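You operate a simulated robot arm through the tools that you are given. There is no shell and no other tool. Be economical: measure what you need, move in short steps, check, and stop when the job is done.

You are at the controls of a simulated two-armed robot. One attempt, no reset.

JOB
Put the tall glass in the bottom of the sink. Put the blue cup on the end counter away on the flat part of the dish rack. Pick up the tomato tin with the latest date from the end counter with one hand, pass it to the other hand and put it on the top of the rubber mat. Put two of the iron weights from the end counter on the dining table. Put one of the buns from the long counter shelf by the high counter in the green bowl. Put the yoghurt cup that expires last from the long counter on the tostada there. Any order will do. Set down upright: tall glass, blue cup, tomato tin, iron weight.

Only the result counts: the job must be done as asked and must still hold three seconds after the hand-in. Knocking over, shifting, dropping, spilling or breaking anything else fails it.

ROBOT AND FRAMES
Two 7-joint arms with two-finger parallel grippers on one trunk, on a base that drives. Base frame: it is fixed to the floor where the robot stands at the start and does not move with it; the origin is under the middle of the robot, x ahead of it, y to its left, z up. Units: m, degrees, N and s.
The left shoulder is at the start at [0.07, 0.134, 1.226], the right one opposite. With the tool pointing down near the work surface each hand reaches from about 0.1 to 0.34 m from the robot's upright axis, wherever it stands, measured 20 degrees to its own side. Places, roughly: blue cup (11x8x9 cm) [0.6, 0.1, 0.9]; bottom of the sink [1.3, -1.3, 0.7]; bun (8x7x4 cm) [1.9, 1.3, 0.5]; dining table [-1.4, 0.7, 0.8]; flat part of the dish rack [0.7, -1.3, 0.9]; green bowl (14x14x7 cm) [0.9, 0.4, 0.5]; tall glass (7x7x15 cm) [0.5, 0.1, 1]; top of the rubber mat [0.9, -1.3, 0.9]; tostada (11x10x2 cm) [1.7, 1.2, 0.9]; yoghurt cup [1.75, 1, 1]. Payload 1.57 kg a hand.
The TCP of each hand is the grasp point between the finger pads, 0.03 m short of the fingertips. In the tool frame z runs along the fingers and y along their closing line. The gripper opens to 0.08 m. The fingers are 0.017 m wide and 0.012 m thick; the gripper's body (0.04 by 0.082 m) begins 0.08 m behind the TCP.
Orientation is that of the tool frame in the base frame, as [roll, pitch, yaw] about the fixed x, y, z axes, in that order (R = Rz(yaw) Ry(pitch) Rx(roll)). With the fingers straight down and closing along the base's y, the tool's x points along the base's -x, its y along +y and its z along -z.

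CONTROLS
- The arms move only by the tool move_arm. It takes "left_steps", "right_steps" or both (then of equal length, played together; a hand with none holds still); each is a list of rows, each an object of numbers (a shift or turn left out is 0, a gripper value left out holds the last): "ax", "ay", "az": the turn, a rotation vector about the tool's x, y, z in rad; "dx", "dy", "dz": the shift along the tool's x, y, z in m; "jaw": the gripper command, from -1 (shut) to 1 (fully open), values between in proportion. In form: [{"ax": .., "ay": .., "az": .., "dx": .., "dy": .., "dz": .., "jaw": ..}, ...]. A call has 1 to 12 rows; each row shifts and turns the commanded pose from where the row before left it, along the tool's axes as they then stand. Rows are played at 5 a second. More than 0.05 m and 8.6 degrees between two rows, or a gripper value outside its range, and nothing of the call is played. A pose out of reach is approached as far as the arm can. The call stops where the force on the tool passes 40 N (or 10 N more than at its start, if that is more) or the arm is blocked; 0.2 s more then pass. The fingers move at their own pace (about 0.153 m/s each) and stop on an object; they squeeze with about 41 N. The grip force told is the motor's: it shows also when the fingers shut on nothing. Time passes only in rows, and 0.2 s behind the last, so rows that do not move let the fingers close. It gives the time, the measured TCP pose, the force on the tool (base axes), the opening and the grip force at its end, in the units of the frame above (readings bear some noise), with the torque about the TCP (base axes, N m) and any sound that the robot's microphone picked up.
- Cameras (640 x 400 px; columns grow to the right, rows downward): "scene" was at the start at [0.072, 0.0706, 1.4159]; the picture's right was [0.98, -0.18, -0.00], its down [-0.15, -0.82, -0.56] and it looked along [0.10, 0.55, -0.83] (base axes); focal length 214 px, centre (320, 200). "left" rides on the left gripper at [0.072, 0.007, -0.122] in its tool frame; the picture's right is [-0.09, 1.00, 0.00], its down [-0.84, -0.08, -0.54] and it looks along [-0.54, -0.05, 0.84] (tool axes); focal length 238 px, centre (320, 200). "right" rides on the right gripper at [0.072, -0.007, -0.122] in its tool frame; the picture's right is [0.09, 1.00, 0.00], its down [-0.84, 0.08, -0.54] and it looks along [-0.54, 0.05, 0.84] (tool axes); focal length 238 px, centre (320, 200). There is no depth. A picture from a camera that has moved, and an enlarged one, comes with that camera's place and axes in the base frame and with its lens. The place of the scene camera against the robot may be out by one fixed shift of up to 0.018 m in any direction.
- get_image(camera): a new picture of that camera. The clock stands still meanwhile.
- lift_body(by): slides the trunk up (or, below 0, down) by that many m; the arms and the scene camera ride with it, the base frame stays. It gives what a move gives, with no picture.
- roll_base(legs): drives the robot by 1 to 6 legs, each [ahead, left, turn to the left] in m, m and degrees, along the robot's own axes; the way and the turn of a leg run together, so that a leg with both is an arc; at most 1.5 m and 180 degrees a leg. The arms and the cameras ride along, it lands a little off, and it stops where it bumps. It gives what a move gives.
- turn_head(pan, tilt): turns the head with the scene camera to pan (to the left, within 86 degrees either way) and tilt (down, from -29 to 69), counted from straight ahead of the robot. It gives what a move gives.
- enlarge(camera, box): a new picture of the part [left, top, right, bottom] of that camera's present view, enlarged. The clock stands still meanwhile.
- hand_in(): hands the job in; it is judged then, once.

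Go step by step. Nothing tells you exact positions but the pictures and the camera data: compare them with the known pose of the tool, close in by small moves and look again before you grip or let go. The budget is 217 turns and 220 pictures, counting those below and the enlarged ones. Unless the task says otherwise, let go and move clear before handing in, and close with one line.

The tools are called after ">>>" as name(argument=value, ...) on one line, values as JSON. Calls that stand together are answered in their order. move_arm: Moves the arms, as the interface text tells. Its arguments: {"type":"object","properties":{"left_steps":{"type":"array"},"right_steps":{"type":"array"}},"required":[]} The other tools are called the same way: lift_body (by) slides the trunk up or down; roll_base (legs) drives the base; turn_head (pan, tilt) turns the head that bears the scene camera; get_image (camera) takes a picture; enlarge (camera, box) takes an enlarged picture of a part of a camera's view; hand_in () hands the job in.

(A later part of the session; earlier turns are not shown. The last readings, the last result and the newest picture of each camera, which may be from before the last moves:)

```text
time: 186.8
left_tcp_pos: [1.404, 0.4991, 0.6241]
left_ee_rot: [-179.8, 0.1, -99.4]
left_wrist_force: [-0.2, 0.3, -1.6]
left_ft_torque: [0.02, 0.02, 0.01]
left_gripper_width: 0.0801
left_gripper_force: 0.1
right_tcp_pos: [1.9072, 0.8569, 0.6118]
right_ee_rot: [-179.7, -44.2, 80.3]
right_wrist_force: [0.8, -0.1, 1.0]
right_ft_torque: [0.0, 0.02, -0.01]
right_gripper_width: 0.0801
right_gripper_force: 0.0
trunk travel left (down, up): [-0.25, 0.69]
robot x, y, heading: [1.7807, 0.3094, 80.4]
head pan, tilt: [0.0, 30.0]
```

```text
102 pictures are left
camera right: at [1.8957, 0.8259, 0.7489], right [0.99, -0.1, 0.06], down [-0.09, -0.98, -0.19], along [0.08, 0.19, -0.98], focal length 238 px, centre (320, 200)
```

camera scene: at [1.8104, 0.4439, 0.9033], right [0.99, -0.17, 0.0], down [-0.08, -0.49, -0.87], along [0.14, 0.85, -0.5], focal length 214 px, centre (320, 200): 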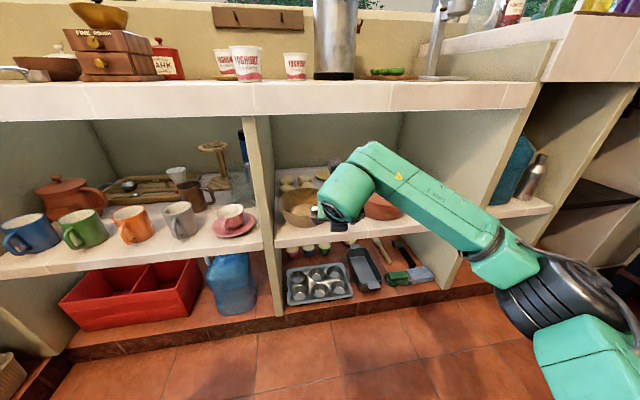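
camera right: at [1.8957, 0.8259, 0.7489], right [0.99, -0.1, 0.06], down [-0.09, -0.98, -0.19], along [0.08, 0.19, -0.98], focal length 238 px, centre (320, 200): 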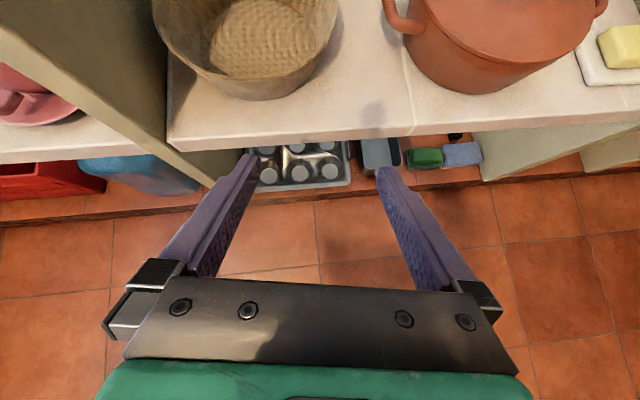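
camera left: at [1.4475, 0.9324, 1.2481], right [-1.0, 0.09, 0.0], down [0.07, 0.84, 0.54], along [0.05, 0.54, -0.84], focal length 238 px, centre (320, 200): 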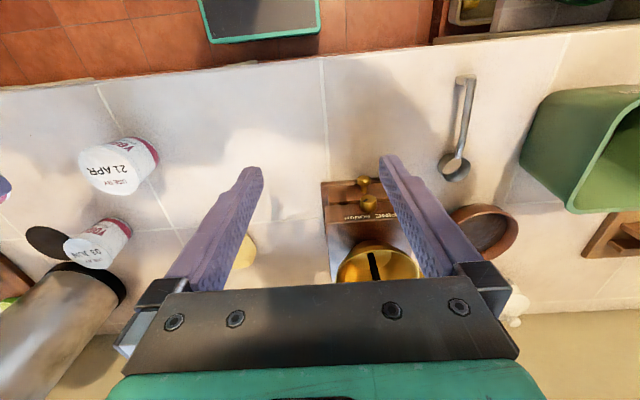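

The posture opens up nicely, but the elbow hangs low. I back up and extend more, raising the trunk so the elbow gets higher.

>>> roll_base(legs=[[-0.17, 0, 0]])

>>> lift_body(by=0.14)

>>> move_arm(right_steps=[{"dx": 0.025, "dz": 0.025}, {"dx": 0.025, "dz": 0.025}, {"dx": 0.025, "dz": 0.025}, {"dx": 0.025, "dz": 0.025}, {"dx": -0.0283, "dz": 0.0283}, {"dx": -0.0283, "dz": 0.0283}, {"dx": -0.0283, "dz": 0.0283}, {"dx": -0.0283, "dz": 0.0283}, {}])

>>> get_image(camera="scene")

```text
time: 188.3
left_tcp_pos: [1.3778, 0.3313, 0.6244]
left_ee_rot: [-179.8, 0.1, -99.7]
left_wrist_force: [-0.6, 0.1, -0.2]
left_ft_torque: [0.04, 0.03, -0.02]
left_gripper_width: 0.0799
left_gripper_force: 0.0
right_tcp_pos: [1.8809, 0.6876, 0.6118]
right_ee_rot: [-179.6, -44.2, 79.9]
right_wrist_force: [0.3, 1.0, -0.3]
right_ft_torque: [0.04, -0.01, 0.01]
right_gripper_width: 0.0798
right_gripper_force: 0.0
trunk travel left (down, up): [-0.25, 0.69]
robot x, y, heading: [1.7464, 0.1365, 80.1]
head pan, tilt: [0.0, 30.0]
```

```text
time: 190.0
left_tcp_pos: [1.3757, 0.3321, 0.7648]
left_ee_rot: [-179.8, 0.0, -99.6]
left_wrist_force: [0.1, -0.2, 0.7]
left_ft_torque: [0.02, -0.02, -0.02]
left_gripper_width: 0.08
left_gripper_force: 0.1
right_tcp_pos: [1.8811, 0.6881, 0.7517]
right_ee_rot: [-179.7, -44.1, 80.0]
right_wrist_force: [-0.1, -0.1, 1.3]
right_ft_torque: [-0.02, 0.02, -0.01]
right_gripper_width: 0.0799
right_gripper_force: 0.1
trunk travel left (down, up): [-0.39, 0.55]
robot x, y, heading: [1.7479, 0.137, 80.3]
head pan, tilt: [0.0, 30.0]
```

```text
time: 192.0
left_tcp_pos: [1.3762, 0.3324, 0.7652]
left_ee_rot: [-179.8, 0.1, -99.7]
left_wrist_force: [0.1, 0.3, -0.3]
left_ft_torque: [0.0, 0.0, 0.01]
left_gripper_width: 0.0798
left_gripper_force: 0.0
right_tcp_pos: [1.9053, 0.8238, 0.5906]
right_ee_rot: [-179.6, -44.1, 79.9]
right_wrist_force: [-0.7, 0.5, -0.8]
right_ft_torque: [0.01, -0.01, -0.03]
right_gripper_width: 0.0798
right_gripper_force: 0.0
trunk travel left (down, up): [-0.39, 0.55]
robot x, y, heading: [1.7473, 0.135, 80.0]
head pan, tilt: [0.0, 30.0]
```

```text
101 pictures are left
camera scene: at [1.7822, 0.2751, 1.0433], right [0.99, -0.17, 0.0], down [-0.08, -0.49, -0.87], along [0.15, 0.85, -0.5], focal length 214 px, centre (320, 200)
```

scene: 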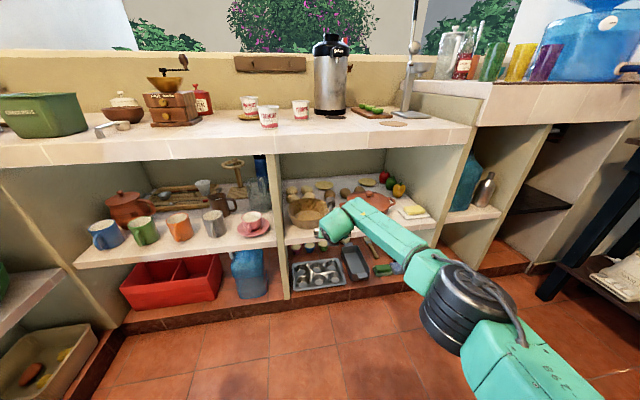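

Posture is good: elbow stays outside the opening. I check the basket rim height before driving the hand over it.

>>> enlarge(camera="scene", box=[260, 150, 440, 260])

>>> get_image(camera="right")

```text
3.56 times, centred on (350, 205) of scene
camera zoom: at [1.7822, 0.2751, 1.0433], right [0.99, -0.17, 0.0], down [-0.08, -0.49, -0.87], along [0.15, 0.85, -0.5], focal length 763 px, centre (213, 182)
```

zoom: 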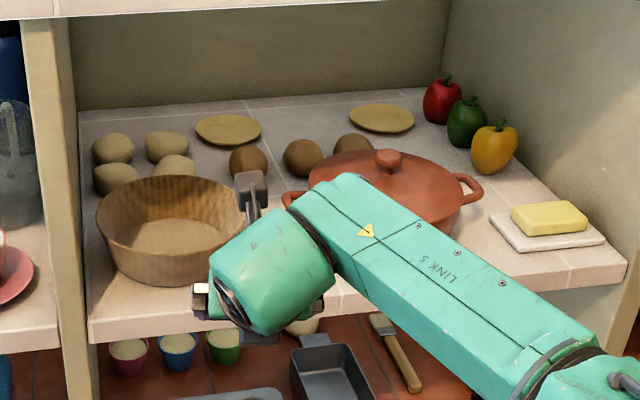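

```text
99 pictures are left
camera right: at [1.8931, 0.7923, 0.7274], right [0.99, -0.1, 0.06], down [-0.09, -0.98, -0.19], along [0.08, 0.19, -0.98], focal length 238 px, centre (320, 200)
```

right: 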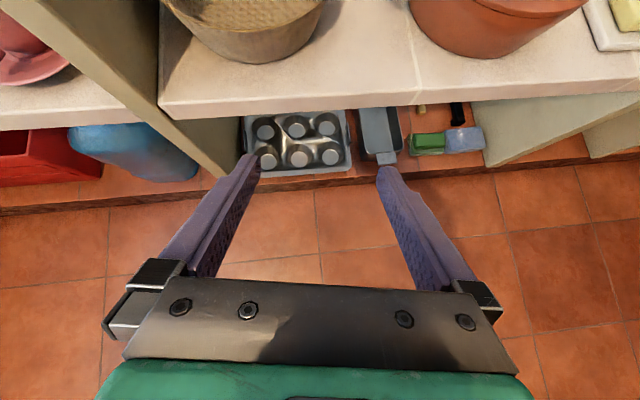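

Rim is about z 0.54; fingertips are at 0.57. I drive forward into the opening.

>>> roll_base(legs=[[0.15, 0.03, 0]])

>>> get_image(camera="right")

>>> get_image(camera="scene")

```text
time: 193.4
left_tcp_pos: [1.3741, 0.4878, 0.764]
left_ee_rot: [-179.8, 0.1, -99.7]
left_wrist_force: [0.4, 0.2, -0.4]
left_ft_torque: [0.02, 0.02, 0.0]
left_gripper_width: 0.0798
left_gripper_force: 0.0
right_tcp_pos: [1.9012, 0.9785, 0.5894]
right_ee_rot: [-179.7, -44.1, 80.0]
right_wrist_force: [0.4, -0.3, 0.6]
right_ft_torque: [0.0, 0.01, 0.03]
right_gripper_width: 0.0802
right_gripper_force: 0.0
trunk travel left (down, up): [-0.39, 0.55]
robot x, y, heading: [1.7454, 0.2901, 80.3]
head pan, tilt: [0.0, 30.0]
```

```text
98 pictures are left
camera right: at [1.8896, 0.948, 0.7271], right [0.99, -0.1, 0.06], down [-0.09, -0.98, -0.19], along [0.08, 0.19, -0.98], focal length 238 px, centre (320, 200)
```

right: 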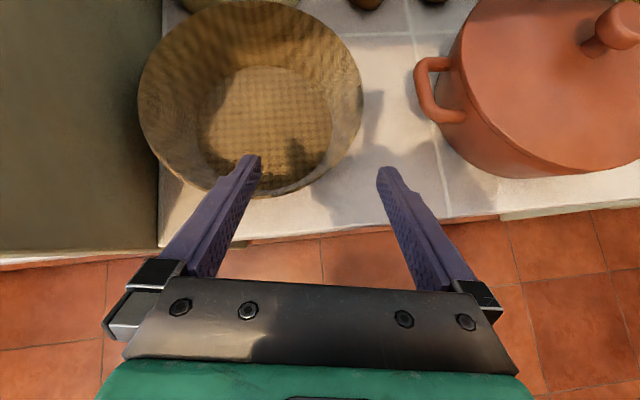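

```text
97 pictures are left
camera scene: at [1.7788, 0.431, 1.0431], right [0.99, -0.17, 0.0], down [-0.08, -0.49, -0.87], along [0.15, 0.85, -0.5], focal length 214 px, centre (320, 200)
```

scene: 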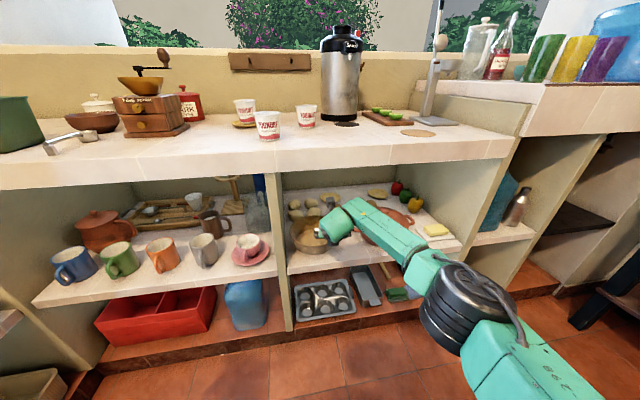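

I raise 1 cm for margin and continue inward.

>>> move_arm(right_steps=[{"dx": 0.007, "dz": -0.007}, {}])

>>> roll_base(legs=[[0.16, 0.03, 0]])

>>> get_image(camera="right")

>>> get_image(camera="scene")

```text
time: 194.0
left_tcp_pos: [1.3729, 0.4862, 0.7656]
left_ee_rot: [-179.7, 0.1, -99.6]
left_wrist_force: [0.7, 0.3, -0.2]
left_ft_torque: [0.05, 0.0, 0.0]
left_gripper_width: 0.0801
left_gripper_force: 0.0
right_tcp_pos: [1.9005, 0.9787, 0.6001]
right_ee_rot: [-179.8, -44.2, 80.0]
right_wrist_force: [0.2, 0.7, -0.7]
right_ft_torque: [0.0, 0.03, -0.01]
right_gripper_width: 0.0798
right_gripper_force: 0.1
trunk travel left (down, up): [-0.39, 0.55]
robot x, y, heading: [1.7485, 0.2895, 80.3]
head pan, tilt: [0.0, 30.0]
```

```text
time: 195.4
left_tcp_pos: [1.3709, 0.6518, 0.7643]
left_ee_rot: [-179.8, 0.0, -99.7]
left_wrist_force: [-0.4, -0.1, -0.6]
left_ft_torque: [0.02, -0.01, -0.01]
left_gripper_width: 0.0799
left_gripper_force: 0.0
right_tcp_pos: [1.8989, 1.1441, 0.5997]
right_ee_rot: [-179.7, -44.1, 80.0]
right_wrist_force: [-0.1, -0.1, 0.0]
right_ft_torque: [0.03, -0.01, -0.01]
right_gripper_width: 0.0801
right_gripper_force: 0.1
trunk travel left (down, up): [-0.39, 0.55]
robot x, y, heading: [1.7439, 0.4554, 80.3]
head pan, tilt: [0.0, 30.0]
```

```text
96 pictures are left
camera right: at [1.8868, 1.1129, 0.7374], right [0.99, -0.1, 0.06], down [-0.09, -0.98, -0.19], along [0.08, 0.19, -0.98], focal length 238 px, centre (320, 200)
```

right: 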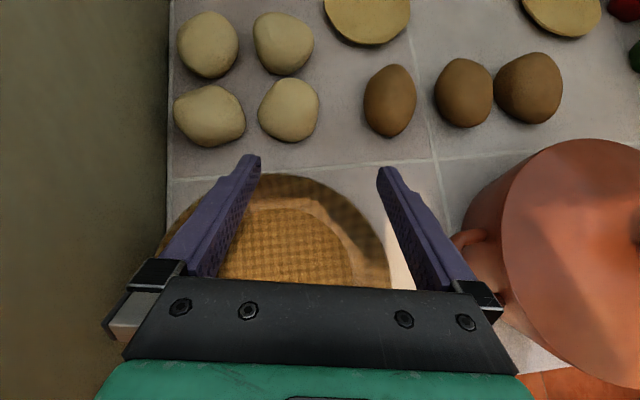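

```text
95 pictures are left
camera scene: at [1.7763, 0.5958, 1.0431], right [0.99, -0.17, 0.0], down [-0.08, -0.49, -0.87], along [0.15, 0.85, -0.5], focal length 214 px, centre (320, 200)
```

scene: 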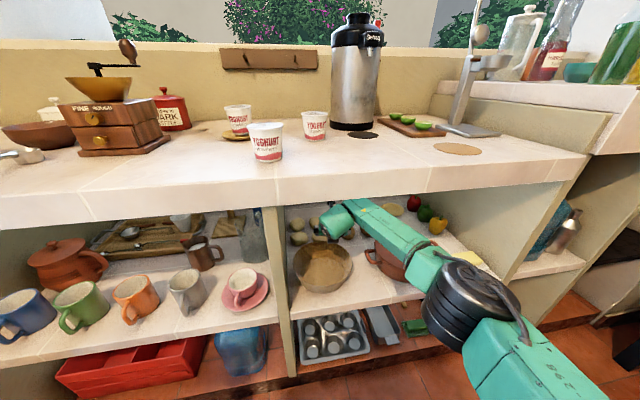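

The camera shows four pale buns clearly; I choose the front-right one at (1.883, 1.261). I yaw the hand ~30° left so the finger fits between neighbours.

>>> move_arm(right_steps=[{"ax": 0.0904, "az": -0.0935}, {"ax": 0.0904, "az": -0.0935}, {"ax": 0.0904, "az": -0.0935}, {"ax": 0.0904, "az": -0.0935}, {}])

>>> get_image(camera="right")

>>> get_image(camera="scene")

```text
time: 196.6
left_tcp_pos: [1.371, 0.6508, 0.7653]
left_ee_rot: [-179.9, 0.0, -99.7]
left_wrist_force: [0.2, 0.0, 0.6]
left_ft_torque: [-0.03, 0.03, 0.01]
left_gripper_width: 0.0803
left_gripper_force: 0.0
right_tcp_pos: [1.898, 1.1436, 0.5992]
right_ee_rot: [-179.7, -44.3, 110.1]
right_wrist_force: [-0.1, 0.1, -1.2]
right_ft_torque: [0.01, 0.01, -0.02]
right_gripper_width: 0.0803
right_gripper_force: 0.1
trunk travel left (down, up): [-0.39, 0.55]
robot x, y, heading: [1.7435, 0.4556, 80.3]
head pan, tilt: [0.0, 30.0]
```

```text
94 pictures are left
camera right: at [1.904, 1.1102, 0.7383], right [0.91, 0.4, 0.06], down [0.41, -0.89, -0.2], along [-0.03, 0.2, -0.98], focal length 238 px, centre (320, 200)
```

right: 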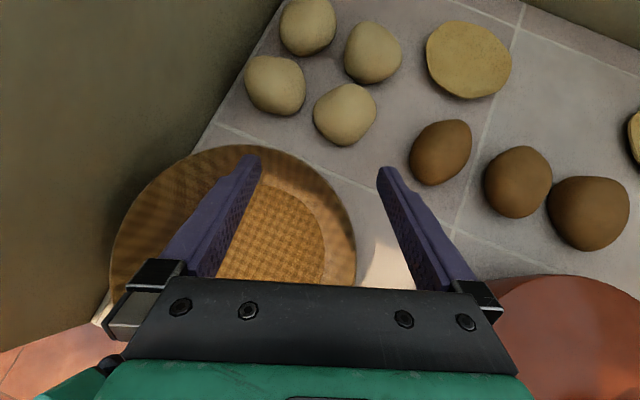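

```text
93 pictures are left
camera scene: at [1.7763, 0.5949, 1.0433], right [0.99, -0.17, 0.0], down [-0.08, -0.49, -0.87], along [0.15, 0.85, -0.5], focal length 214 px, centre (320, 200)
```

scene: 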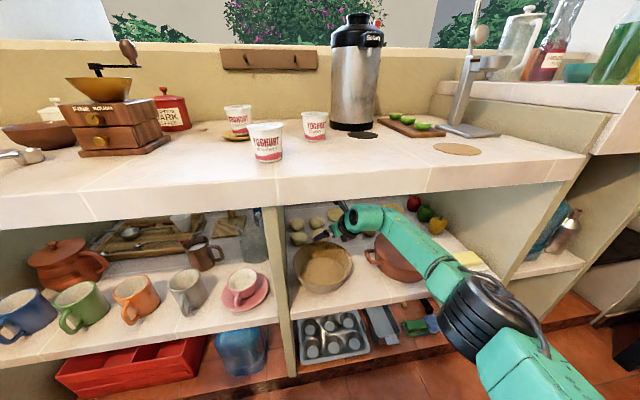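

Bun confirmed at (1.882, 1.259). I drive a little further in, then fine-tune with the arm.

>>> roll_base(legs=[[0.09, 0.03, 0]])

>>> get_image(camera="right")

>>> get_image(camera="scene")

```text
time: 197.7
left_tcp_pos: [1.3566, 0.7436, 0.7642]
left_ee_rot: [-179.9, 0.1, -99.7]
left_wrist_force: [0.2, -0.1, 0.1]
left_ft_torque: [-0.05, 0.0, -0.01]
left_gripper_width: 0.0802
left_gripper_force: 0.2
right_tcp_pos: [1.8854, 1.2361, 0.599]
right_ee_rot: [-179.7, -44.1, 109.7]
right_wrist_force: [0.3, -0.1, -1.3]
right_ft_torque: [0.0, 0.0, 0.02]
right_gripper_width: 0.0799
right_gripper_force: 0.1
trunk travel left (down, up): [-0.39, 0.55]
robot x, y, heading: [1.729, 0.5495, 80.1]
head pan, tilt: [0.0, 30.0]
```

```text
92 pictures are left
camera right: at [1.8902, 1.2034, 0.7376], right [0.91, 0.4, 0.06], down [0.41, -0.89, -0.19], along [-0.02, 0.2, -0.98], focal length 238 px, centre (320, 200)
```

right: 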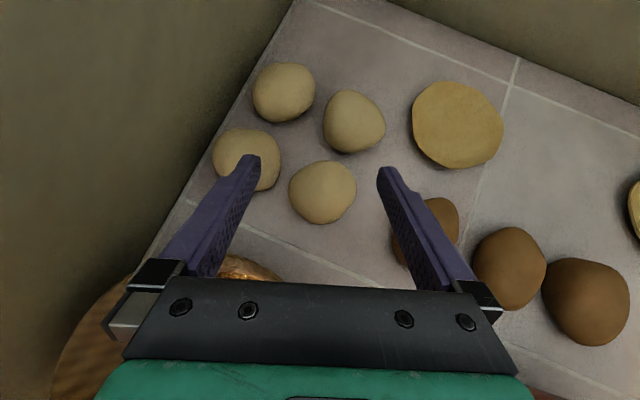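

```text
91 pictures are left
camera scene: at [1.7619, 0.6886, 1.0431], right [0.99, -0.17, 0.0], down [-0.08, -0.49, -0.87], along [0.15, 0.85, -0.5], focal length 214 px, centre (320, 200)
```

scene: 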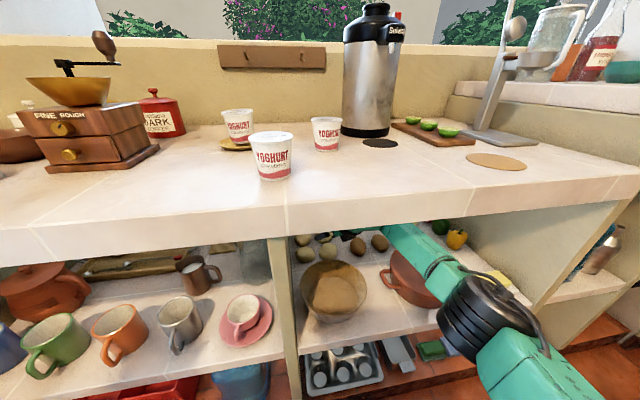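

>>> move_arm(right_steps=[{"dx": 0.0095, "dz": 0.0092, "dy": 0.0047, "jaw": 0.85}, {"dx": -0.0209, "dz": 0.0216}, {"dx": -0.0139, "dz": 0.0144}, {}])

>>> get_image(camera="right")

```text
time: 198.7
left_tcp_pos: [1.358, 0.7438, 0.7643]
left_ee_rot: [-179.8, 0.1, -99.8]
left_wrist_force: [-0.2, -0.1, -0.1]
left_ft_torque: [0.0, 0.01, 0.03]
left_gripper_width: 0.0798
left_gripper_force: 0.1
right_tcp_pos: [1.8855, 1.2465, 0.5504]
right_ee_rot: [-179.9, -44.3, 109.9]
right_wrist_force: [-0.3, -0.1, 0.0]
right_ft_torque: [0.01, 0.01, 0.01]
right_gripper_width: 0.0738
right_gripper_force: 0.1
trunk travel left (down, up): [-0.39, 0.55]
robot x, y, heading: [1.7289, 0.5499, 80.3]
head pan, tilt: [0.0, 30.0]
```

```text
90 pictures are left
camera right: at [1.8906, 1.2136, 0.6876], right [0.91, 0.4, 0.06], down [0.41, -0.89, -0.2], along [-0.02, 0.2, -0.98], focal length 238 px, centre (320, 200)
```

right: 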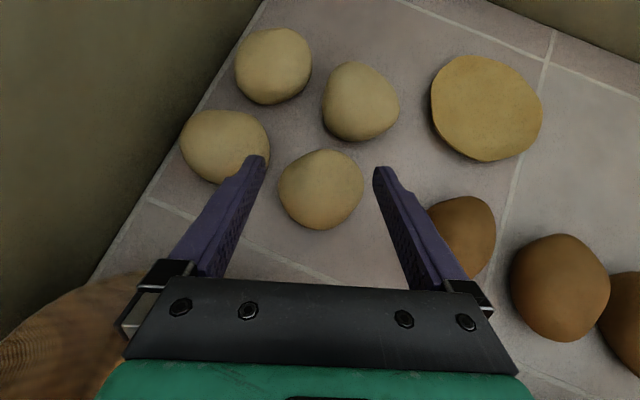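

>>> move_arm(right_steps=[{"dx": -0.0043, "dz": -0.0042, "dy": 0.0036}, {"dx": -0.0104, "dz": 0.0108}, {}])

>>> get_image(camera="right")

```text
time: 199.5
left_tcp_pos: [1.3571, 0.7442, 0.766]
left_ee_rot: [-179.8, 0.1, -99.8]
left_wrist_force: [-0.4, 0.8, -0.3]
left_ft_torque: [0.03, -0.04, 0.03]
left_gripper_width: 0.0798
left_gripper_force: 0.0
right_tcp_pos: [1.8896, 1.2456, 0.5397]
right_ee_rot: [-179.8, -44.3, 109.8]
right_wrist_force: [0.8, -0.5, 0.7]
right_ft_torque: [-0.02, -0.01, 0.0]
right_gripper_width: 0.0738
right_gripper_force: 0.0
right hand out of reach, approached as far as the arm can: row 2
trunk travel left (down, up): [-0.39, 0.55]
robot x, y, heading: [1.7267, 0.5497, 80.1]
head pan, tilt: [0.0, 30.0]
```

```text
89 pictures are left
camera right: at [1.8947, 1.2112, 0.6771], right [0.91, 0.4, 0.06], down [0.41, -0.89, -0.2], along [-0.02, 0.21, -0.98], focal length 238 px, centre (320, 200)
```

right: 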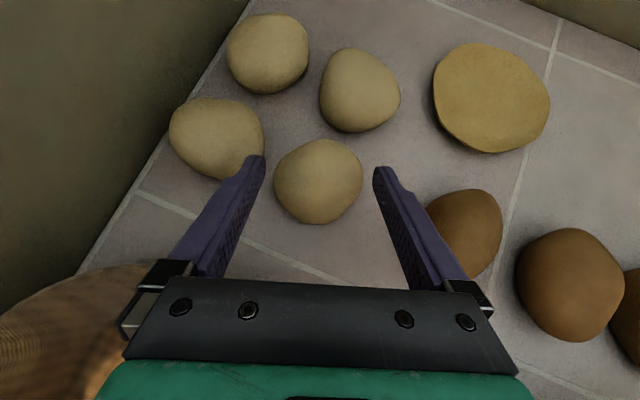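

Arm is at its downward limit, so I lower with the trunk.

>>> lift_body(by=-0.018)

>>> get_image(camera="right")

```text
time: 200.2
left_tcp_pos: [1.3576, 0.7446, 0.7477]
left_ee_rot: [-179.8, 0.2, -99.8]
left_wrist_force: [-0.8, -0.4, -0.4]
left_ft_torque: [0.01, -0.03, 0.0]
left_gripper_width: 0.0799
left_gripper_force: 0.1
right_tcp_pos: [1.8886, 1.2446, 0.5222]
right_ee_rot: [-179.9, -44.2, 109.7]
right_wrist_force: [-0.4, -0.7, 0.7]
right_ft_torque: [0.01, -0.01, -0.03]
right_gripper_width: 0.0739
right_gripper_force: 0.1
trunk travel left (down, up): [-0.372, 0.568]
robot x, y, heading: [1.728, 0.5477, 80.3]
head pan, tilt: [0.0, 30.0]
```

```text
88 pictures are left
camera right: at [1.8946, 1.2111, 0.6593], right [0.91, 0.4, 0.06], down [0.41, -0.89, -0.2], along [-0.02, 0.21, -0.98], focal length 238 px, centre (320, 200)
```

right: 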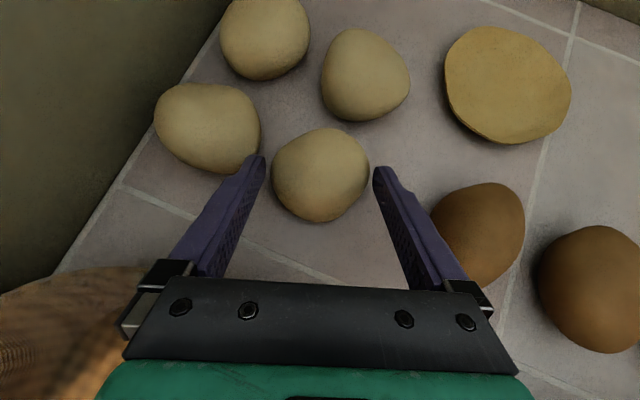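

Well centred. A last 8 mm down, then close.

>>> lift_body(by=-0.008)

>>> move_arm(right_steps=[{"jaw": 0.5}, {"jaw": 0}, {"jaw": -1}, {}, {}])

>>> get_image(camera="right")

```text
time: 200.8
left_tcp_pos: [1.3566, 0.7434, 0.7398]
left_ee_rot: [-179.8, 0.1, -99.8]
left_wrist_force: [-0.5, 0.0, 0.5]
left_ft_torque: [0.0, -0.01, 0.03]
left_gripper_width: 0.0801
left_gripper_force: 0.0
right_tcp_pos: [1.8893, 1.2454, 0.5152]
right_ee_rot: [-179.9, -44.4, 109.8]
right_wrist_force: [-0.5, 0.7, 2.1]
right_ft_torque: [-0.24, -0.04, -0.05]
right_gripper_width: 0.0738
right_gripper_force: 0.0
trunk travel left (down, up): [-0.364, 0.576]
robot x, y, heading: [1.7302, 0.5503, 80.3]
head pan, tilt: [0.0, 30.0]
```

```text
time: 202.0
left_tcp_pos: [1.3562, 0.7444, 0.7389]
left_ee_rot: [-179.8, 0.1, -99.8]
left_wrist_force: [-0.4, -0.2, 0.3]
left_ft_torque: [0.02, 0.02, -0.01]
left_gripper_width: 0.0799
left_gripper_force: 0.0
right_tcp_pos: [1.8899, 1.2448, 0.5143]
right_ee_rot: [-179.9, -44.3, 109.9]
right_wrist_force: [0.0, 1.9, 2.7]
right_ft_torque: [-0.21, -0.02, -0.03]
right_gripper_width: 0.0693
right_gripper_force: 40.8
trunk travel left (down, up): [-0.364, 0.576]
robot x, y, heading: [1.73, 0.5513, 80.2]
head pan, tilt: [0.0, 30.0]
```

```text
87 pictures are left
camera right: at [1.8946, 1.211, 0.6517], right [0.91, 0.4, 0.06], down [0.41, -0.89, -0.2], along [-0.02, 0.21, -0.98], focal length 238 px, centre (320, 200)
```

right: 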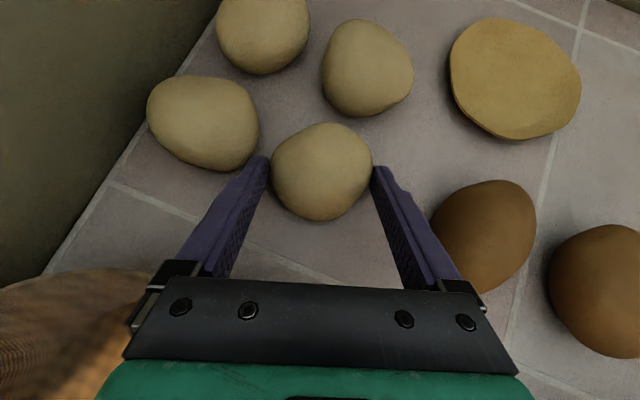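

Bun is held. Lift via trunk and back straight out.

>>> lift_body(by=0.086)

>>> get_image(camera="right")

>>> roll_base(legs=[[-0.4, 0, 0]])

>>> get_image(camera="right")

>>> get_image(camera="scene")

```text
time: 203.2
left_tcp_pos: [1.3563, 0.7452, 0.8251]
left_ee_rot: [-179.7, 0.0, -99.8]
left_wrist_force: [0.5, -0.4, 1.1]
left_ft_torque: [0.0, 0.01, -0.01]
left_gripper_width: 0.0799
left_gripper_force: 0.2
right_tcp_pos: [1.888, 1.2448, 0.6004]
right_ee_rot: [-179.8, -44.3, 109.8]
right_wrist_force: [-0.8, -1.2, -0.2]
right_ft_torque: [0.01, -0.02, -0.04]
right_gripper_width: 0.0694
right_gripper_force: 41.1
trunk travel left (down, up): [-0.45, 0.49]
robot x, y, heading: [1.73, 0.5485, 80.2]
head pan, tilt: [0.0, 30.0]
```

```text
86 pictures are left
camera right: at [1.8946, 1.2114, 0.737], right [0.91, 0.4, 0.06], down [0.41, -0.89, -0.2], along [-0.02, 0.2, -0.98], focal length 238 px, centre (320, 200)
```

right: 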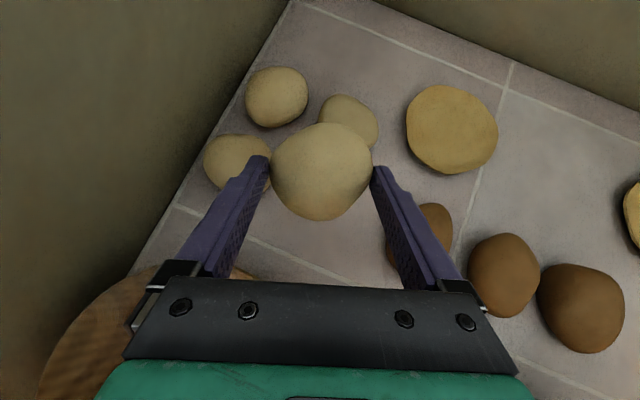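

```text
time: 205.7
left_tcp_pos: [1.2884, 0.3432, 0.825]
left_ee_rot: [-179.9, 0.1, -99.7]
left_wrist_force: [0.3, -0.4, 0.5]
left_ft_torque: [-0.02, -0.02, 0.02]
left_gripper_width: 0.0798
left_gripper_force: 0.1
right_tcp_pos: [1.8189, 0.8451, 0.6006]
right_ee_rot: [-179.9, -44.3, 109.8]
right_wrist_force: [-1.3, -0.2, -0.5]
right_ft_torque: [-0.02, 0.0, 0.0]
right_gripper_width: 0.0694
right_gripper_force: 41.2
trunk travel left (down, up): [-0.45, 0.49]
robot x, y, heading: [1.6619, 0.1479, 80.3]
head pan, tilt: [0.0, 30.0]
```

```text
85 pictures are left
camera right: at [1.8247, 0.811, 0.7375], right [0.91, 0.4, 0.06], down [0.41, -0.89, -0.2], along [-0.02, 0.21, -0.98], focal length 238 px, centre (320, 200)
```

right: 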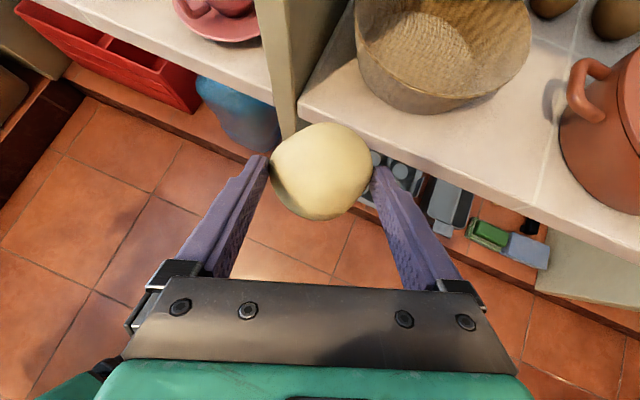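

```text
84 pictures are left
camera scene: at [1.693, 0.287, 1.1033], right [0.99, -0.17, 0.0], down [-0.08, -0.49, -0.87], along [0.15, 0.85, -0.5], focal length 214 px, centre (320, 200)
```

scene: 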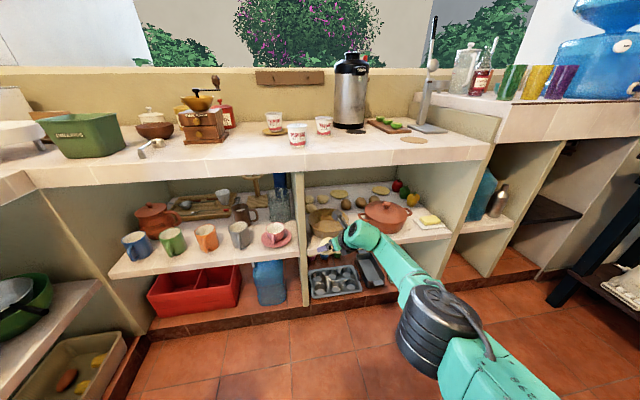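

Bun is out cleanly. Now I turn toward the end counter's shelf with the green bowl, keeping distance.

>>> roll_base(legs=[[0, -0.17, 0], [0, 0, 99.7], [0, -0.2, 0]])

>>> get_image(camera="scene")

>>> get_image(camera="right")

```text
time: 212.5
left_tcp_pos: [1.6918, -0.0797, 0.8257]
left_ee_rot: [-179.8, 0.2, -1.0]
left_wrist_force: [0.6, 0.4, 0.0]
left_ft_torque: [-0.06, -0.02, 0.02]
left_gripper_width: 0.08
left_gripper_force: 0.0
right_tcp_pos: [1.117, 0.3694, 0.5997]
right_ee_rot: [-179.8, -44.3, -151.4]
right_wrist_force: [-0.7, 0.3, 0.1]
right_ft_torque: [0.04, -0.03, 0.0]
right_gripper_width: 0.0691
right_gripper_force: 40.6
trunk travel left (down, up): [-0.45, 0.49]
robot x, y, heading: [1.828, 0.3169, 178.8]
head pan, tilt: [0.0, 30.0]
```

```text
83 pictures are left
camera scene: at [1.6982, 0.3219, 1.1033], right [0.02, 1.0, 0.0], down [0.5, -0.01, -0.87], along [-0.87, 0.01, -0.5], focal length 214 px, centre (320, 200)
```

scene: 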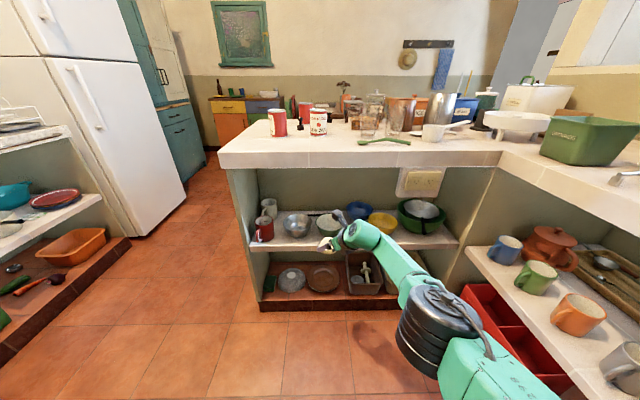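

```text
82 pictures are left
camera right: at [1.1497, 0.3815, 0.7371], right [-0.54, 0.84, 0.06], down [0.82, 0.54, -0.2], along [-0.2, -0.06, -0.98], focal length 238 px, centre (320, 200)
```

right: 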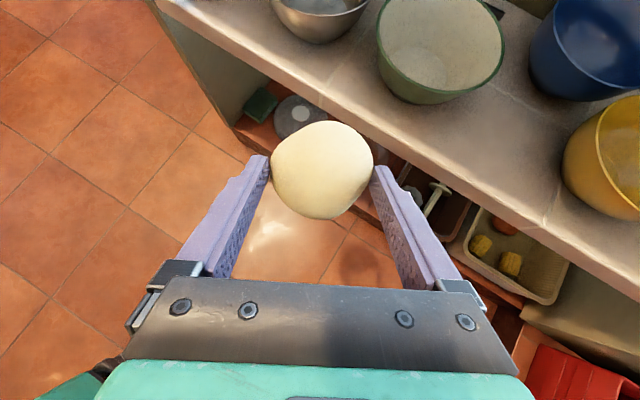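

The green bowl is at (0.911, 0.379). I drive 0.19 m ahead to bring the bun over it.

>>> roll_base(legs=[[0.19, -0.012, 0]])

>>> get_image(camera="right")

>>> enlarge(camera="scene", box=[230, 170, 430, 290])

```text
time: 214.1
left_tcp_pos: [1.5032, -0.0648, 0.8241]
left_ee_rot: [-179.8, 0.0, -0.9]
left_wrist_force: [0.0, 0.1, -0.1]
left_ft_torque: [0.03, -0.04, 0.0]
left_gripper_width: 0.0801
left_gripper_force: 0.0
right_tcp_pos: [0.9278, 0.3826, 0.5993]
right_ee_rot: [-179.8, -44.3, -151.3]
right_wrist_force: [-0.1, 0.3, -0.3]
right_ft_torque: [-0.05, -0.04, -0.01]
right_gripper_width: 0.0688
right_gripper_force: 40.3
trunk travel left (down, up): [-0.45, 0.49]
robot x, y, heading: [1.6383, 0.331, 179.2]
head pan, tilt: [0.0, 30.0]
```

```text
81 pictures are left
camera right: at [0.9593, 0.3946, 0.7365], right [-0.54, 0.84, 0.06], down [0.82, 0.54, -0.2], along [-0.2, -0.06, -0.98], focal length 238 px, centre (320, 200)
```

right: 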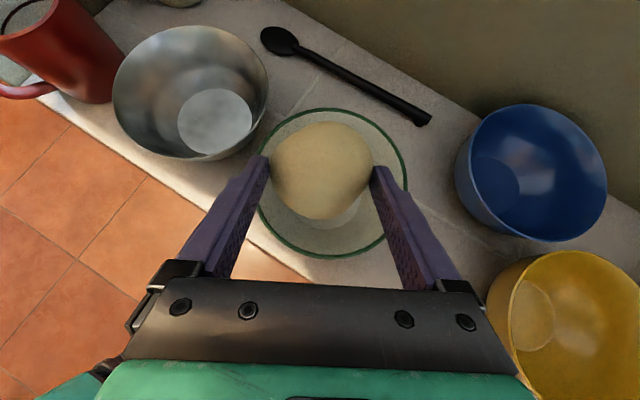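

```text
3.20 times, centred on (330, 230) of scene
camera zoom: at [1.5076, 0.336, 1.1031], right [0.01, 1.0, 0.0], down [0.5, -0.01, -0.87], along [-0.87, 0.01, -0.5], focal length 686 px, centre (288, 104)
```

zoom: 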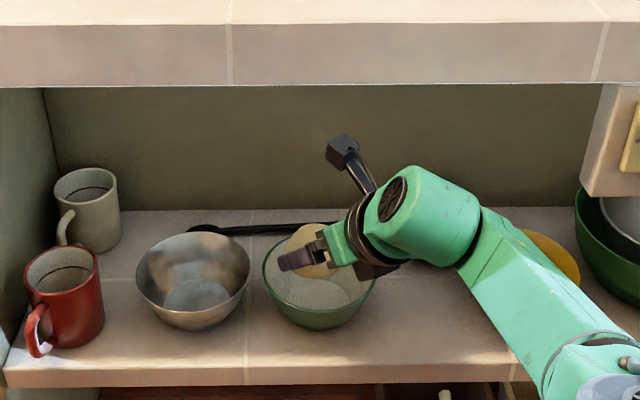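

The bowl is right beneath. A small correction and I lower the bun into it by trunk.

>>> move_arm(right_steps=[{"dx": 0.0043, "dz": 0.0042, "dy": 0.0123}, {}])

>>> lift_body(by=-0.045)

>>> get_image(camera="right")

>>> enlarge(camera="scene", box=[270, 190, 400, 280])

```text
time: 214.7
left_tcp_pos: [1.5034, -0.0655, 0.8252]
left_ee_rot: [-179.8, 0.0, -0.7]
left_wrist_force: [0.6, 0.1, 0.5]
left_ft_torque: [0.02, 0.0, 0.02]
left_gripper_width: 0.08
left_gripper_force: 0.0
right_tcp_pos: [0.9264, 0.3838, 0.599]
right_ee_rot: [-179.8, -44.3, -151.2]
right_wrist_force: [0.1, -0.5, -1.6]
right_ft_torque: [0.01, -0.02, -0.01]
right_gripper_width: 0.0688
right_gripper_force: 41.4
right hand out of reach, approached as far as the arm can: row 1
trunk travel left (down, up): [-0.45, 0.49]
robot x, y, heading: [1.6382, 0.3354, 179.1]
head pan, tilt: [0.0, 30.0]
```

```text
time: 215.5
left_tcp_pos: [1.5034, -0.0649, 0.7792]
left_ee_rot: [-179.8, 0.1, -0.8]
left_wrist_force: [-0.4, 0.8, -0.3]
left_ft_torque: [-0.02, -0.01, 0.03]
left_gripper_width: 0.08
left_gripper_force: 0.1
right_tcp_pos: [0.9274, 0.3838, 0.5548]
right_ee_rot: [-179.8, -44.3, -151.3]
right_wrist_force: [-2.2, 0.1, -0.1]
right_ft_torque: [-0.01, 0.01, -0.04]
right_gripper_width: 0.0687
right_gripper_force: 40.7
trunk travel left (down, up): [-0.405, 0.535]
robot x, y, heading: [1.642, 0.3324, 179.0]
head pan, tilt: [0.0, 30.0]
```

```text
79 pictures are left
camera right: at [0.9597, 0.3949, 0.6922], right [-0.54, 0.84, 0.06], down [0.82, 0.54, -0.2], along [-0.2, -0.06, -0.98], focal length 238 px, centre (320, 200)
```

right: 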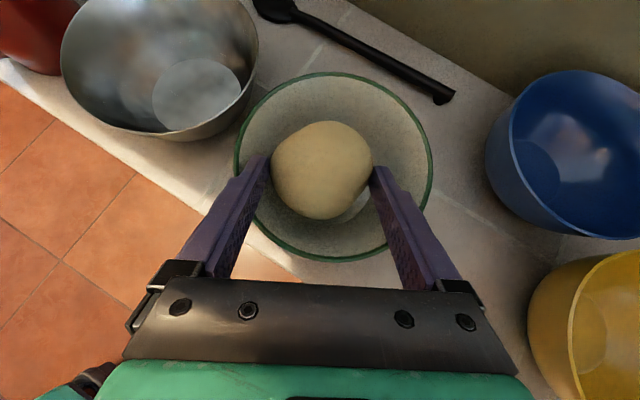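

```text
4.44 times, centred on (335, 235) of scene
camera zoom: at [1.5085, 0.3361, 1.0582], right [0.01, 1.0, 0.0], down [0.5, -0.01, -0.87], along [-0.87, 0.01, -0.5], focal length 953 px, centre (253, 44)
```

zoom: 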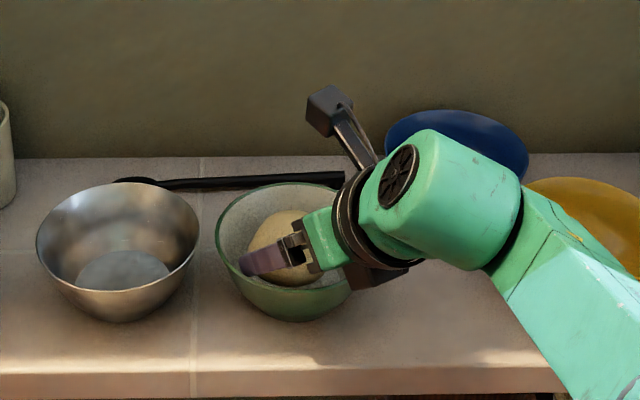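

>>> lift_body(by=-0.012)

>>> move_arm(right_steps=[{"jaw": 0.8}, {"jaw": 1}, {}, {}])

>>> lift_body(by=0.06)

>>> get_image(camera="right")

```text
time: 216.1
left_tcp_pos: [1.5038, -0.0651, 0.7677]
left_ee_rot: [-179.8, 0.2, -0.8]
left_wrist_force: [-0.1, -0.4, -0.6]
left_ft_torque: [0.0, 0.0, -0.03]
left_gripper_width: 0.08
left_gripper_force: 0.0
right_tcp_pos: [0.9271, 0.3851, 0.5439]
right_ee_rot: [-179.9, -44.4, -151.2]
right_wrist_force: [-0.2, 1.9, 4.6]
right_ft_torque: [-0.13, -0.09, -0.05]
right_gripper_width: 0.0688
right_gripper_force: 41.4
trunk travel left (down, up): [-0.393, 0.547]
robot x, y, heading: [1.6416, 0.3345, 179.0]
head pan, tilt: [0.0, 30.0]
```

```text
time: 217.1
left_tcp_pos: [1.5047, -0.0636, 0.768]
left_ee_rot: [-179.8, 0.3, -0.8]
left_wrist_force: [-0.2, 0.1, -0.4]
left_ft_torque: [0.03, 0.02, -0.01]
left_gripper_width: 0.0802
left_gripper_force: 0.0
right_tcp_pos: [0.9272, 0.3834, 0.5431]
right_ee_rot: [-179.8, -44.4, -151.2]
right_wrist_force: [-0.7, 2.7, 4.9]
right_ft_torque: [-0.07, -0.1, -0.02]
right_gripper_width: 0.07
right_gripper_force: 0.0
trunk travel left (down, up): [-0.393, 0.547]
robot x, y, heading: [1.6386, 0.3323, 179.0]
head pan, tilt: [0.0, 30.0]
```

```text
time: 218.1
left_tcp_pos: [1.5034, -0.0631, 0.8269]
left_ee_rot: [-179.9, 0.1, -0.8]
left_wrist_force: [-0.1, -0.4, -0.2]
left_ft_torque: [0.01, -0.02, 0.02]
left_gripper_width: 0.0801
left_gripper_force: 0.1
right_tcp_pos: [0.9279, 0.3837, 0.6019]
right_ee_rot: [-179.8, -44.3, -151.3]
right_wrist_force: [-0.2, -0.1, -0.3]
right_ft_torque: [0.0, 0.02, 0.0]
right_gripper_width: 0.0802
right_gripper_force: 0.1
trunk travel left (down, up): [-0.453, 0.487]
robot x, y, heading: [1.6416, 0.3302, 179.3]
head pan, tilt: [0.0, 30.0]
```

```text
77 pictures are left
camera right: at [0.9598, 0.3945, 0.74], right [-0.54, 0.84, 0.06], down [0.82, 0.54, -0.2], along [-0.2, -0.06, -0.98], focal length 238 px, centre (320, 200)
```

right: 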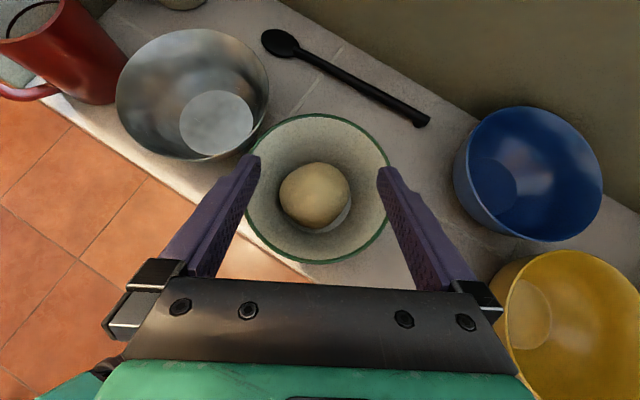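

The bun lies in the green bowl. I back off, restore the right hand to pointing down, and raise the trunk.

>>> roll_base(legs=[[-0.3, 0, 0]])

>>> move_arm(right_steps=[{"ax": -0.0904, "az": 0.0935, "dx": -0.02, "dz": -0.02}, {"ax": -0.0904, "az": 0.0935, "dx": -0.025, "dz": -0.025}, {"ax": -0.0904, "az": 0.0935, "dx": -0.025, "dz": -0.025}, {"ax": -0.0904, "az": 0.0935, "dx": -0.025, "dz": -0.025}, {"dx": -0.0285, "dz": -0.0285}, {"dx": -0.0285, "dz": -0.0285}, {"dx": -0.0285, "dz": -0.0285}, {"az": -0.143}, {"az": -0.143}, {"az": -0.143}, {"az": -0.143}, {"az": -0.143}])

>>> move_arm(right_steps=[{"az": -0.143}, {"az": -0.143}, {"az": -0.143}, {"az": -0.143}, {"az": -0.143}, {"az": -0.143}, {"az": -0.143}, {"az": -0.143}, {"az": -0.143}, {"az": -0.143}, {"az": -0.143}, {"az": -0.143}])

>>> move_arm(right_steps=[{"az": -0.143}, {"az": -0.143}, {"az": -0.143}, {"az": -0.143}, {"az": -0.137}, {"ay": 0.131}, {"ay": 0.131}, {"ay": 0.131}, {"ay": 0.131}, {"ay": 0.131}, {"ay": 0.12}, {}])

>>> lift_body(by=0.4)

>>> get_image(camera="scene")

```text
time: 220.2
left_tcp_pos: [1.803, -0.0695, 0.8274]
left_ee_rot: [-179.8, 0.2, -0.9]
left_wrist_force: [0.9, 0.1, 0.7]
left_ft_torque: [0.0, 0.02, 0.0]
left_gripper_width: 0.0801
left_gripper_force: 0.1
right_tcp_pos: [1.2258, 0.379, 0.6037]
right_ee_rot: [-179.9, -44.4, -151.1]
right_wrist_force: [0.0, 0.9, 0.1]
right_ft_torque: [-0.02, 0.0, 0.01]
right_gripper_width: 0.0802
right_gripper_force: 0.1
trunk travel left (down, up): [-0.453, 0.487]
robot x, y, heading: [1.9365, 0.3276, 178.8]
head pan, tilt: [0.0, 30.0]
```

```text
time: 222.8
left_tcp_pos: [1.8023, -0.0706, 0.828]
left_ee_rot: [-179.8, 0.1, -0.8]
left_wrist_force: [0.6, 0.4, -0.7]
left_ft_torque: [0.0, -0.02, 0.0]
left_gripper_width: 0.08
left_gripper_force: 0.0
right_tcp_pos: [1.4745, 0.417, 0.6047]
right_ee_rot: [147.5, -32.0, -130.4]
right_wrist_force: [0.3, 0.5, 0.0]
right_ft_torque: [-0.01, 0.0, 0.01]
right_gripper_width: 0.0799
right_gripper_force: 0.0
trunk travel left (down, up): [-0.453, 0.487]
robot x, y, heading: [1.9406, 0.3299, 179.1]
head pan, tilt: [0.0, 30.0]
```

```text
time: 225.4
left_tcp_pos: [1.802, -0.0694, 0.8273]
left_ee_rot: [-179.8, 0.0, -0.8]
left_wrist_force: [0.0, -0.7, -0.4]
left_ft_torque: [-0.03, 0.0, -0.02]
left_gripper_width: 0.0799
left_gripper_force: 0.1
right_tcp_pos: [1.4733, 0.4164, 0.6072]
right_ee_rot: [147.5, 31.8, -51.2]
right_wrist_force: [-0.2, 0.6, 0.1]
right_ft_torque: [-0.01, 0.0, -0.01]
right_gripper_width: 0.0799
right_gripper_force: 0.0
trunk travel left (down, up): [-0.453, 0.487]
robot x, y, heading: [1.9384, 0.326, 179.0]
head pan, tilt: [0.0, 30.0]
```

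```text
time: 228.0
left_tcp_pos: [1.8017, -0.0699, 0.8278]
left_ee_rot: [-179.9, 0.1, -0.9]
left_wrist_force: [-0.4, -0.6, 0.0]
left_ft_torque: [-0.01, 0.04, -0.01]
left_gripper_width: 0.0801
left_gripper_force: 0.2
right_tcp_pos: [1.4739, 0.4163, 0.6057]
right_ee_rot: [179.6, -0.3, -0.9]
right_wrist_force: [-0.1, -0.2, 0.5]
right_ft_torque: [-0.01, -0.01, 0.01]
right_gripper_width: 0.0798
right_gripper_force: 0.1
trunk travel left (down, up): [-0.453, 0.487]
robot x, y, heading: [1.9407, 0.3267, 179.2]
head pan, tilt: [0.0, 30.0]
```

```text
time: 231.8
left_tcp_pos: [1.8022, -0.0697, 1.2277]
left_ee_rot: [-179.8, 0.1, -1.0]
left_wrist_force: [0.1, -0.5, 1.2]
left_ft_torque: [0.0, 0.01, 0.01]
left_gripper_width: 0.0799
left_gripper_force: 0.1
right_tcp_pos: [1.474, 0.4169, 1.0056]
right_ee_rot: [179.6, -0.2, -1.1]
right_wrist_force: [-0.5, 1.0, 0.0]
right_ft_torque: [0.0, 0.02, 0.02]
right_gripper_width: 0.0803
right_gripper_force: 0.1
trunk travel left (down, up): [-0.853, 0.087]
robot x, y, heading: [1.9357, 0.3293, 178.9]
head pan, tilt: [0.0, 30.0]
```

```text
76 pictures are left
camera scene: at [1.8069, 0.3314, 1.5062], right [0.02, 1.0, 0.0], down [0.5, -0.01, -0.87], along [-0.87, 0.01, -0.5], focal length 214 px, centre (320, 200)
```

scene: 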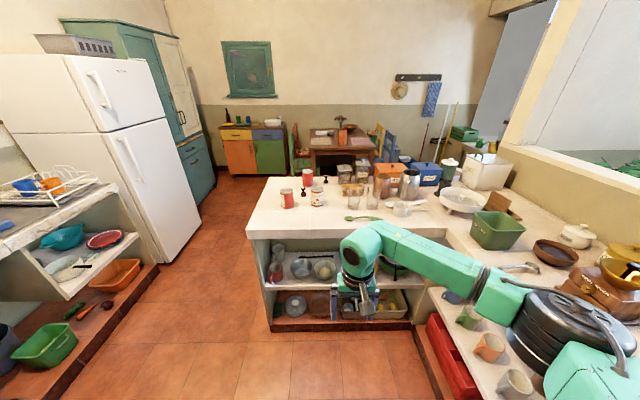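

Now I tuck both hands and drive around through the aisle to the start side of the end counter.

>>> move_arm(left_steps=[{"dx": -0.033, "dy": -0.035}, {"dx": -0.033, "dy": -0.035}, {"dx": -0.033, "dy": -0.035}, {"dx": -0.033, "dy": -0.035}, {"dx": -0.033, "dy": -0.035}, {}], right_steps=[{"dx": 0.025, "dz": -0.035}, {"dx": 0.025, "dz": -0.035}, {"dx": 0.025, "dz": -0.035}, {"dx": 0.025, "dz": -0.035}, {"dz": -0.02}, {}])

>>> roll_base(legs=[[0, 0.79, 1], [1.0, 0, 0], [0.95, 0, 0], [0, 0, 90], [0, 0, 90], [0, 0.5, 0]])

>>> turn_head(pan=5, tilt=45)

>>> get_image(camera="scene")

```text
time: 233.2
left_tcp_pos: [1.6374, 0.0985, 1.2399]
left_ee_rot: [-179.8, 0.2, -0.8]
left_wrist_force: [-0.3, -0.6, -0.4]
left_ft_torque: [-0.01, 0.01, -0.02]
left_gripper_width: 0.0801
left_gripper_force: 0.0
left hand out of reach, approached as far as the arm can: row 1, 2
right_tcp_pos: [1.5731, 0.4157, 1.1657]
right_ee_rot: [179.6, -0.2, -1.1]
right_wrist_force: [-0.2, -0.3, 0.1]
right_ft_torque: [-0.01, 0.01, -0.01]
right_gripper_width: 0.0799
right_gripper_force: 0.1
trunk travel left (down, up): [-0.853, 0.087]
robot x, y, heading: [1.9381, 0.3293, 179.3]
head pan, tilt: [0.0, 30.0]
```

```text
time: 257.2
left_tcp_pos: [0.2543, 0.2438, 1.2397]
left_ee_rot: [-179.9, 0.1, -178.3]
left_wrist_force: [-0.4, -0.8, -0.2]
left_ft_torque: [0.0, 0.03, 0.02]
left_gripper_width: 0.0801
left_gripper_force: 0.0
right_tcp_pos: [0.3318, -0.072, 1.166]
right_ee_rot: [179.6, -0.3, -178.5]
right_wrist_force: [-0.1, 0.2, 0.2]
right_ft_torque: [0.01, 0.02, 0.02]
right_gripper_width: 0.08
right_gripper_force: 0.0
trunk travel left (down, up): [-0.853, 0.087]
robot x, y, heading: [-0.0366, -0.0038, 1.6]
head pan, tilt: [0.0, 30.0]
```

```text
time: 258.0
left_tcp_pos: [0.2546, 0.2468, 1.2399]
left_ee_rot: [-179.8, 0.2, -178.3]
left_wrist_force: [0.0, -0.2, -0.1]
left_ft_torque: [0.03, -0.03, -0.01]
left_gripper_width: 0.0803
left_gripper_force: 0.1
right_tcp_pos: [0.3325, -0.0688, 1.1653]
right_ee_rot: [179.7, -0.2, -178.6]
right_wrist_force: [0.0, 0.1, 0.5]
right_ft_torque: [0.01, 0.01, 0.0]
right_gripper_width: 0.0802
right_gripper_force: 0.2
trunk travel left (down, up): [-0.853, 0.087]
robot x, y, heading: [-0.0398, 0.0037, 1.9]
head pan, tilt: [5.0, 45.0]
```

```text
75 pictures are left
camera scene: at [0.1027, 0.0128, 1.4837], right [0.12, -0.99, 0.0], down [-0.7, -0.08, -0.71], along [0.7, 0.08, -0.71], focal length 214 px, centre (320, 200)
```

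scene: 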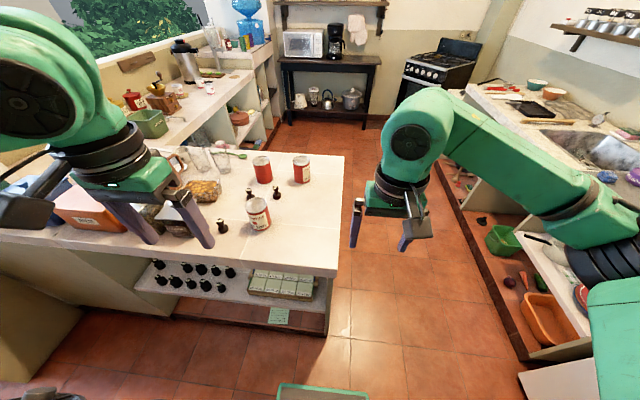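

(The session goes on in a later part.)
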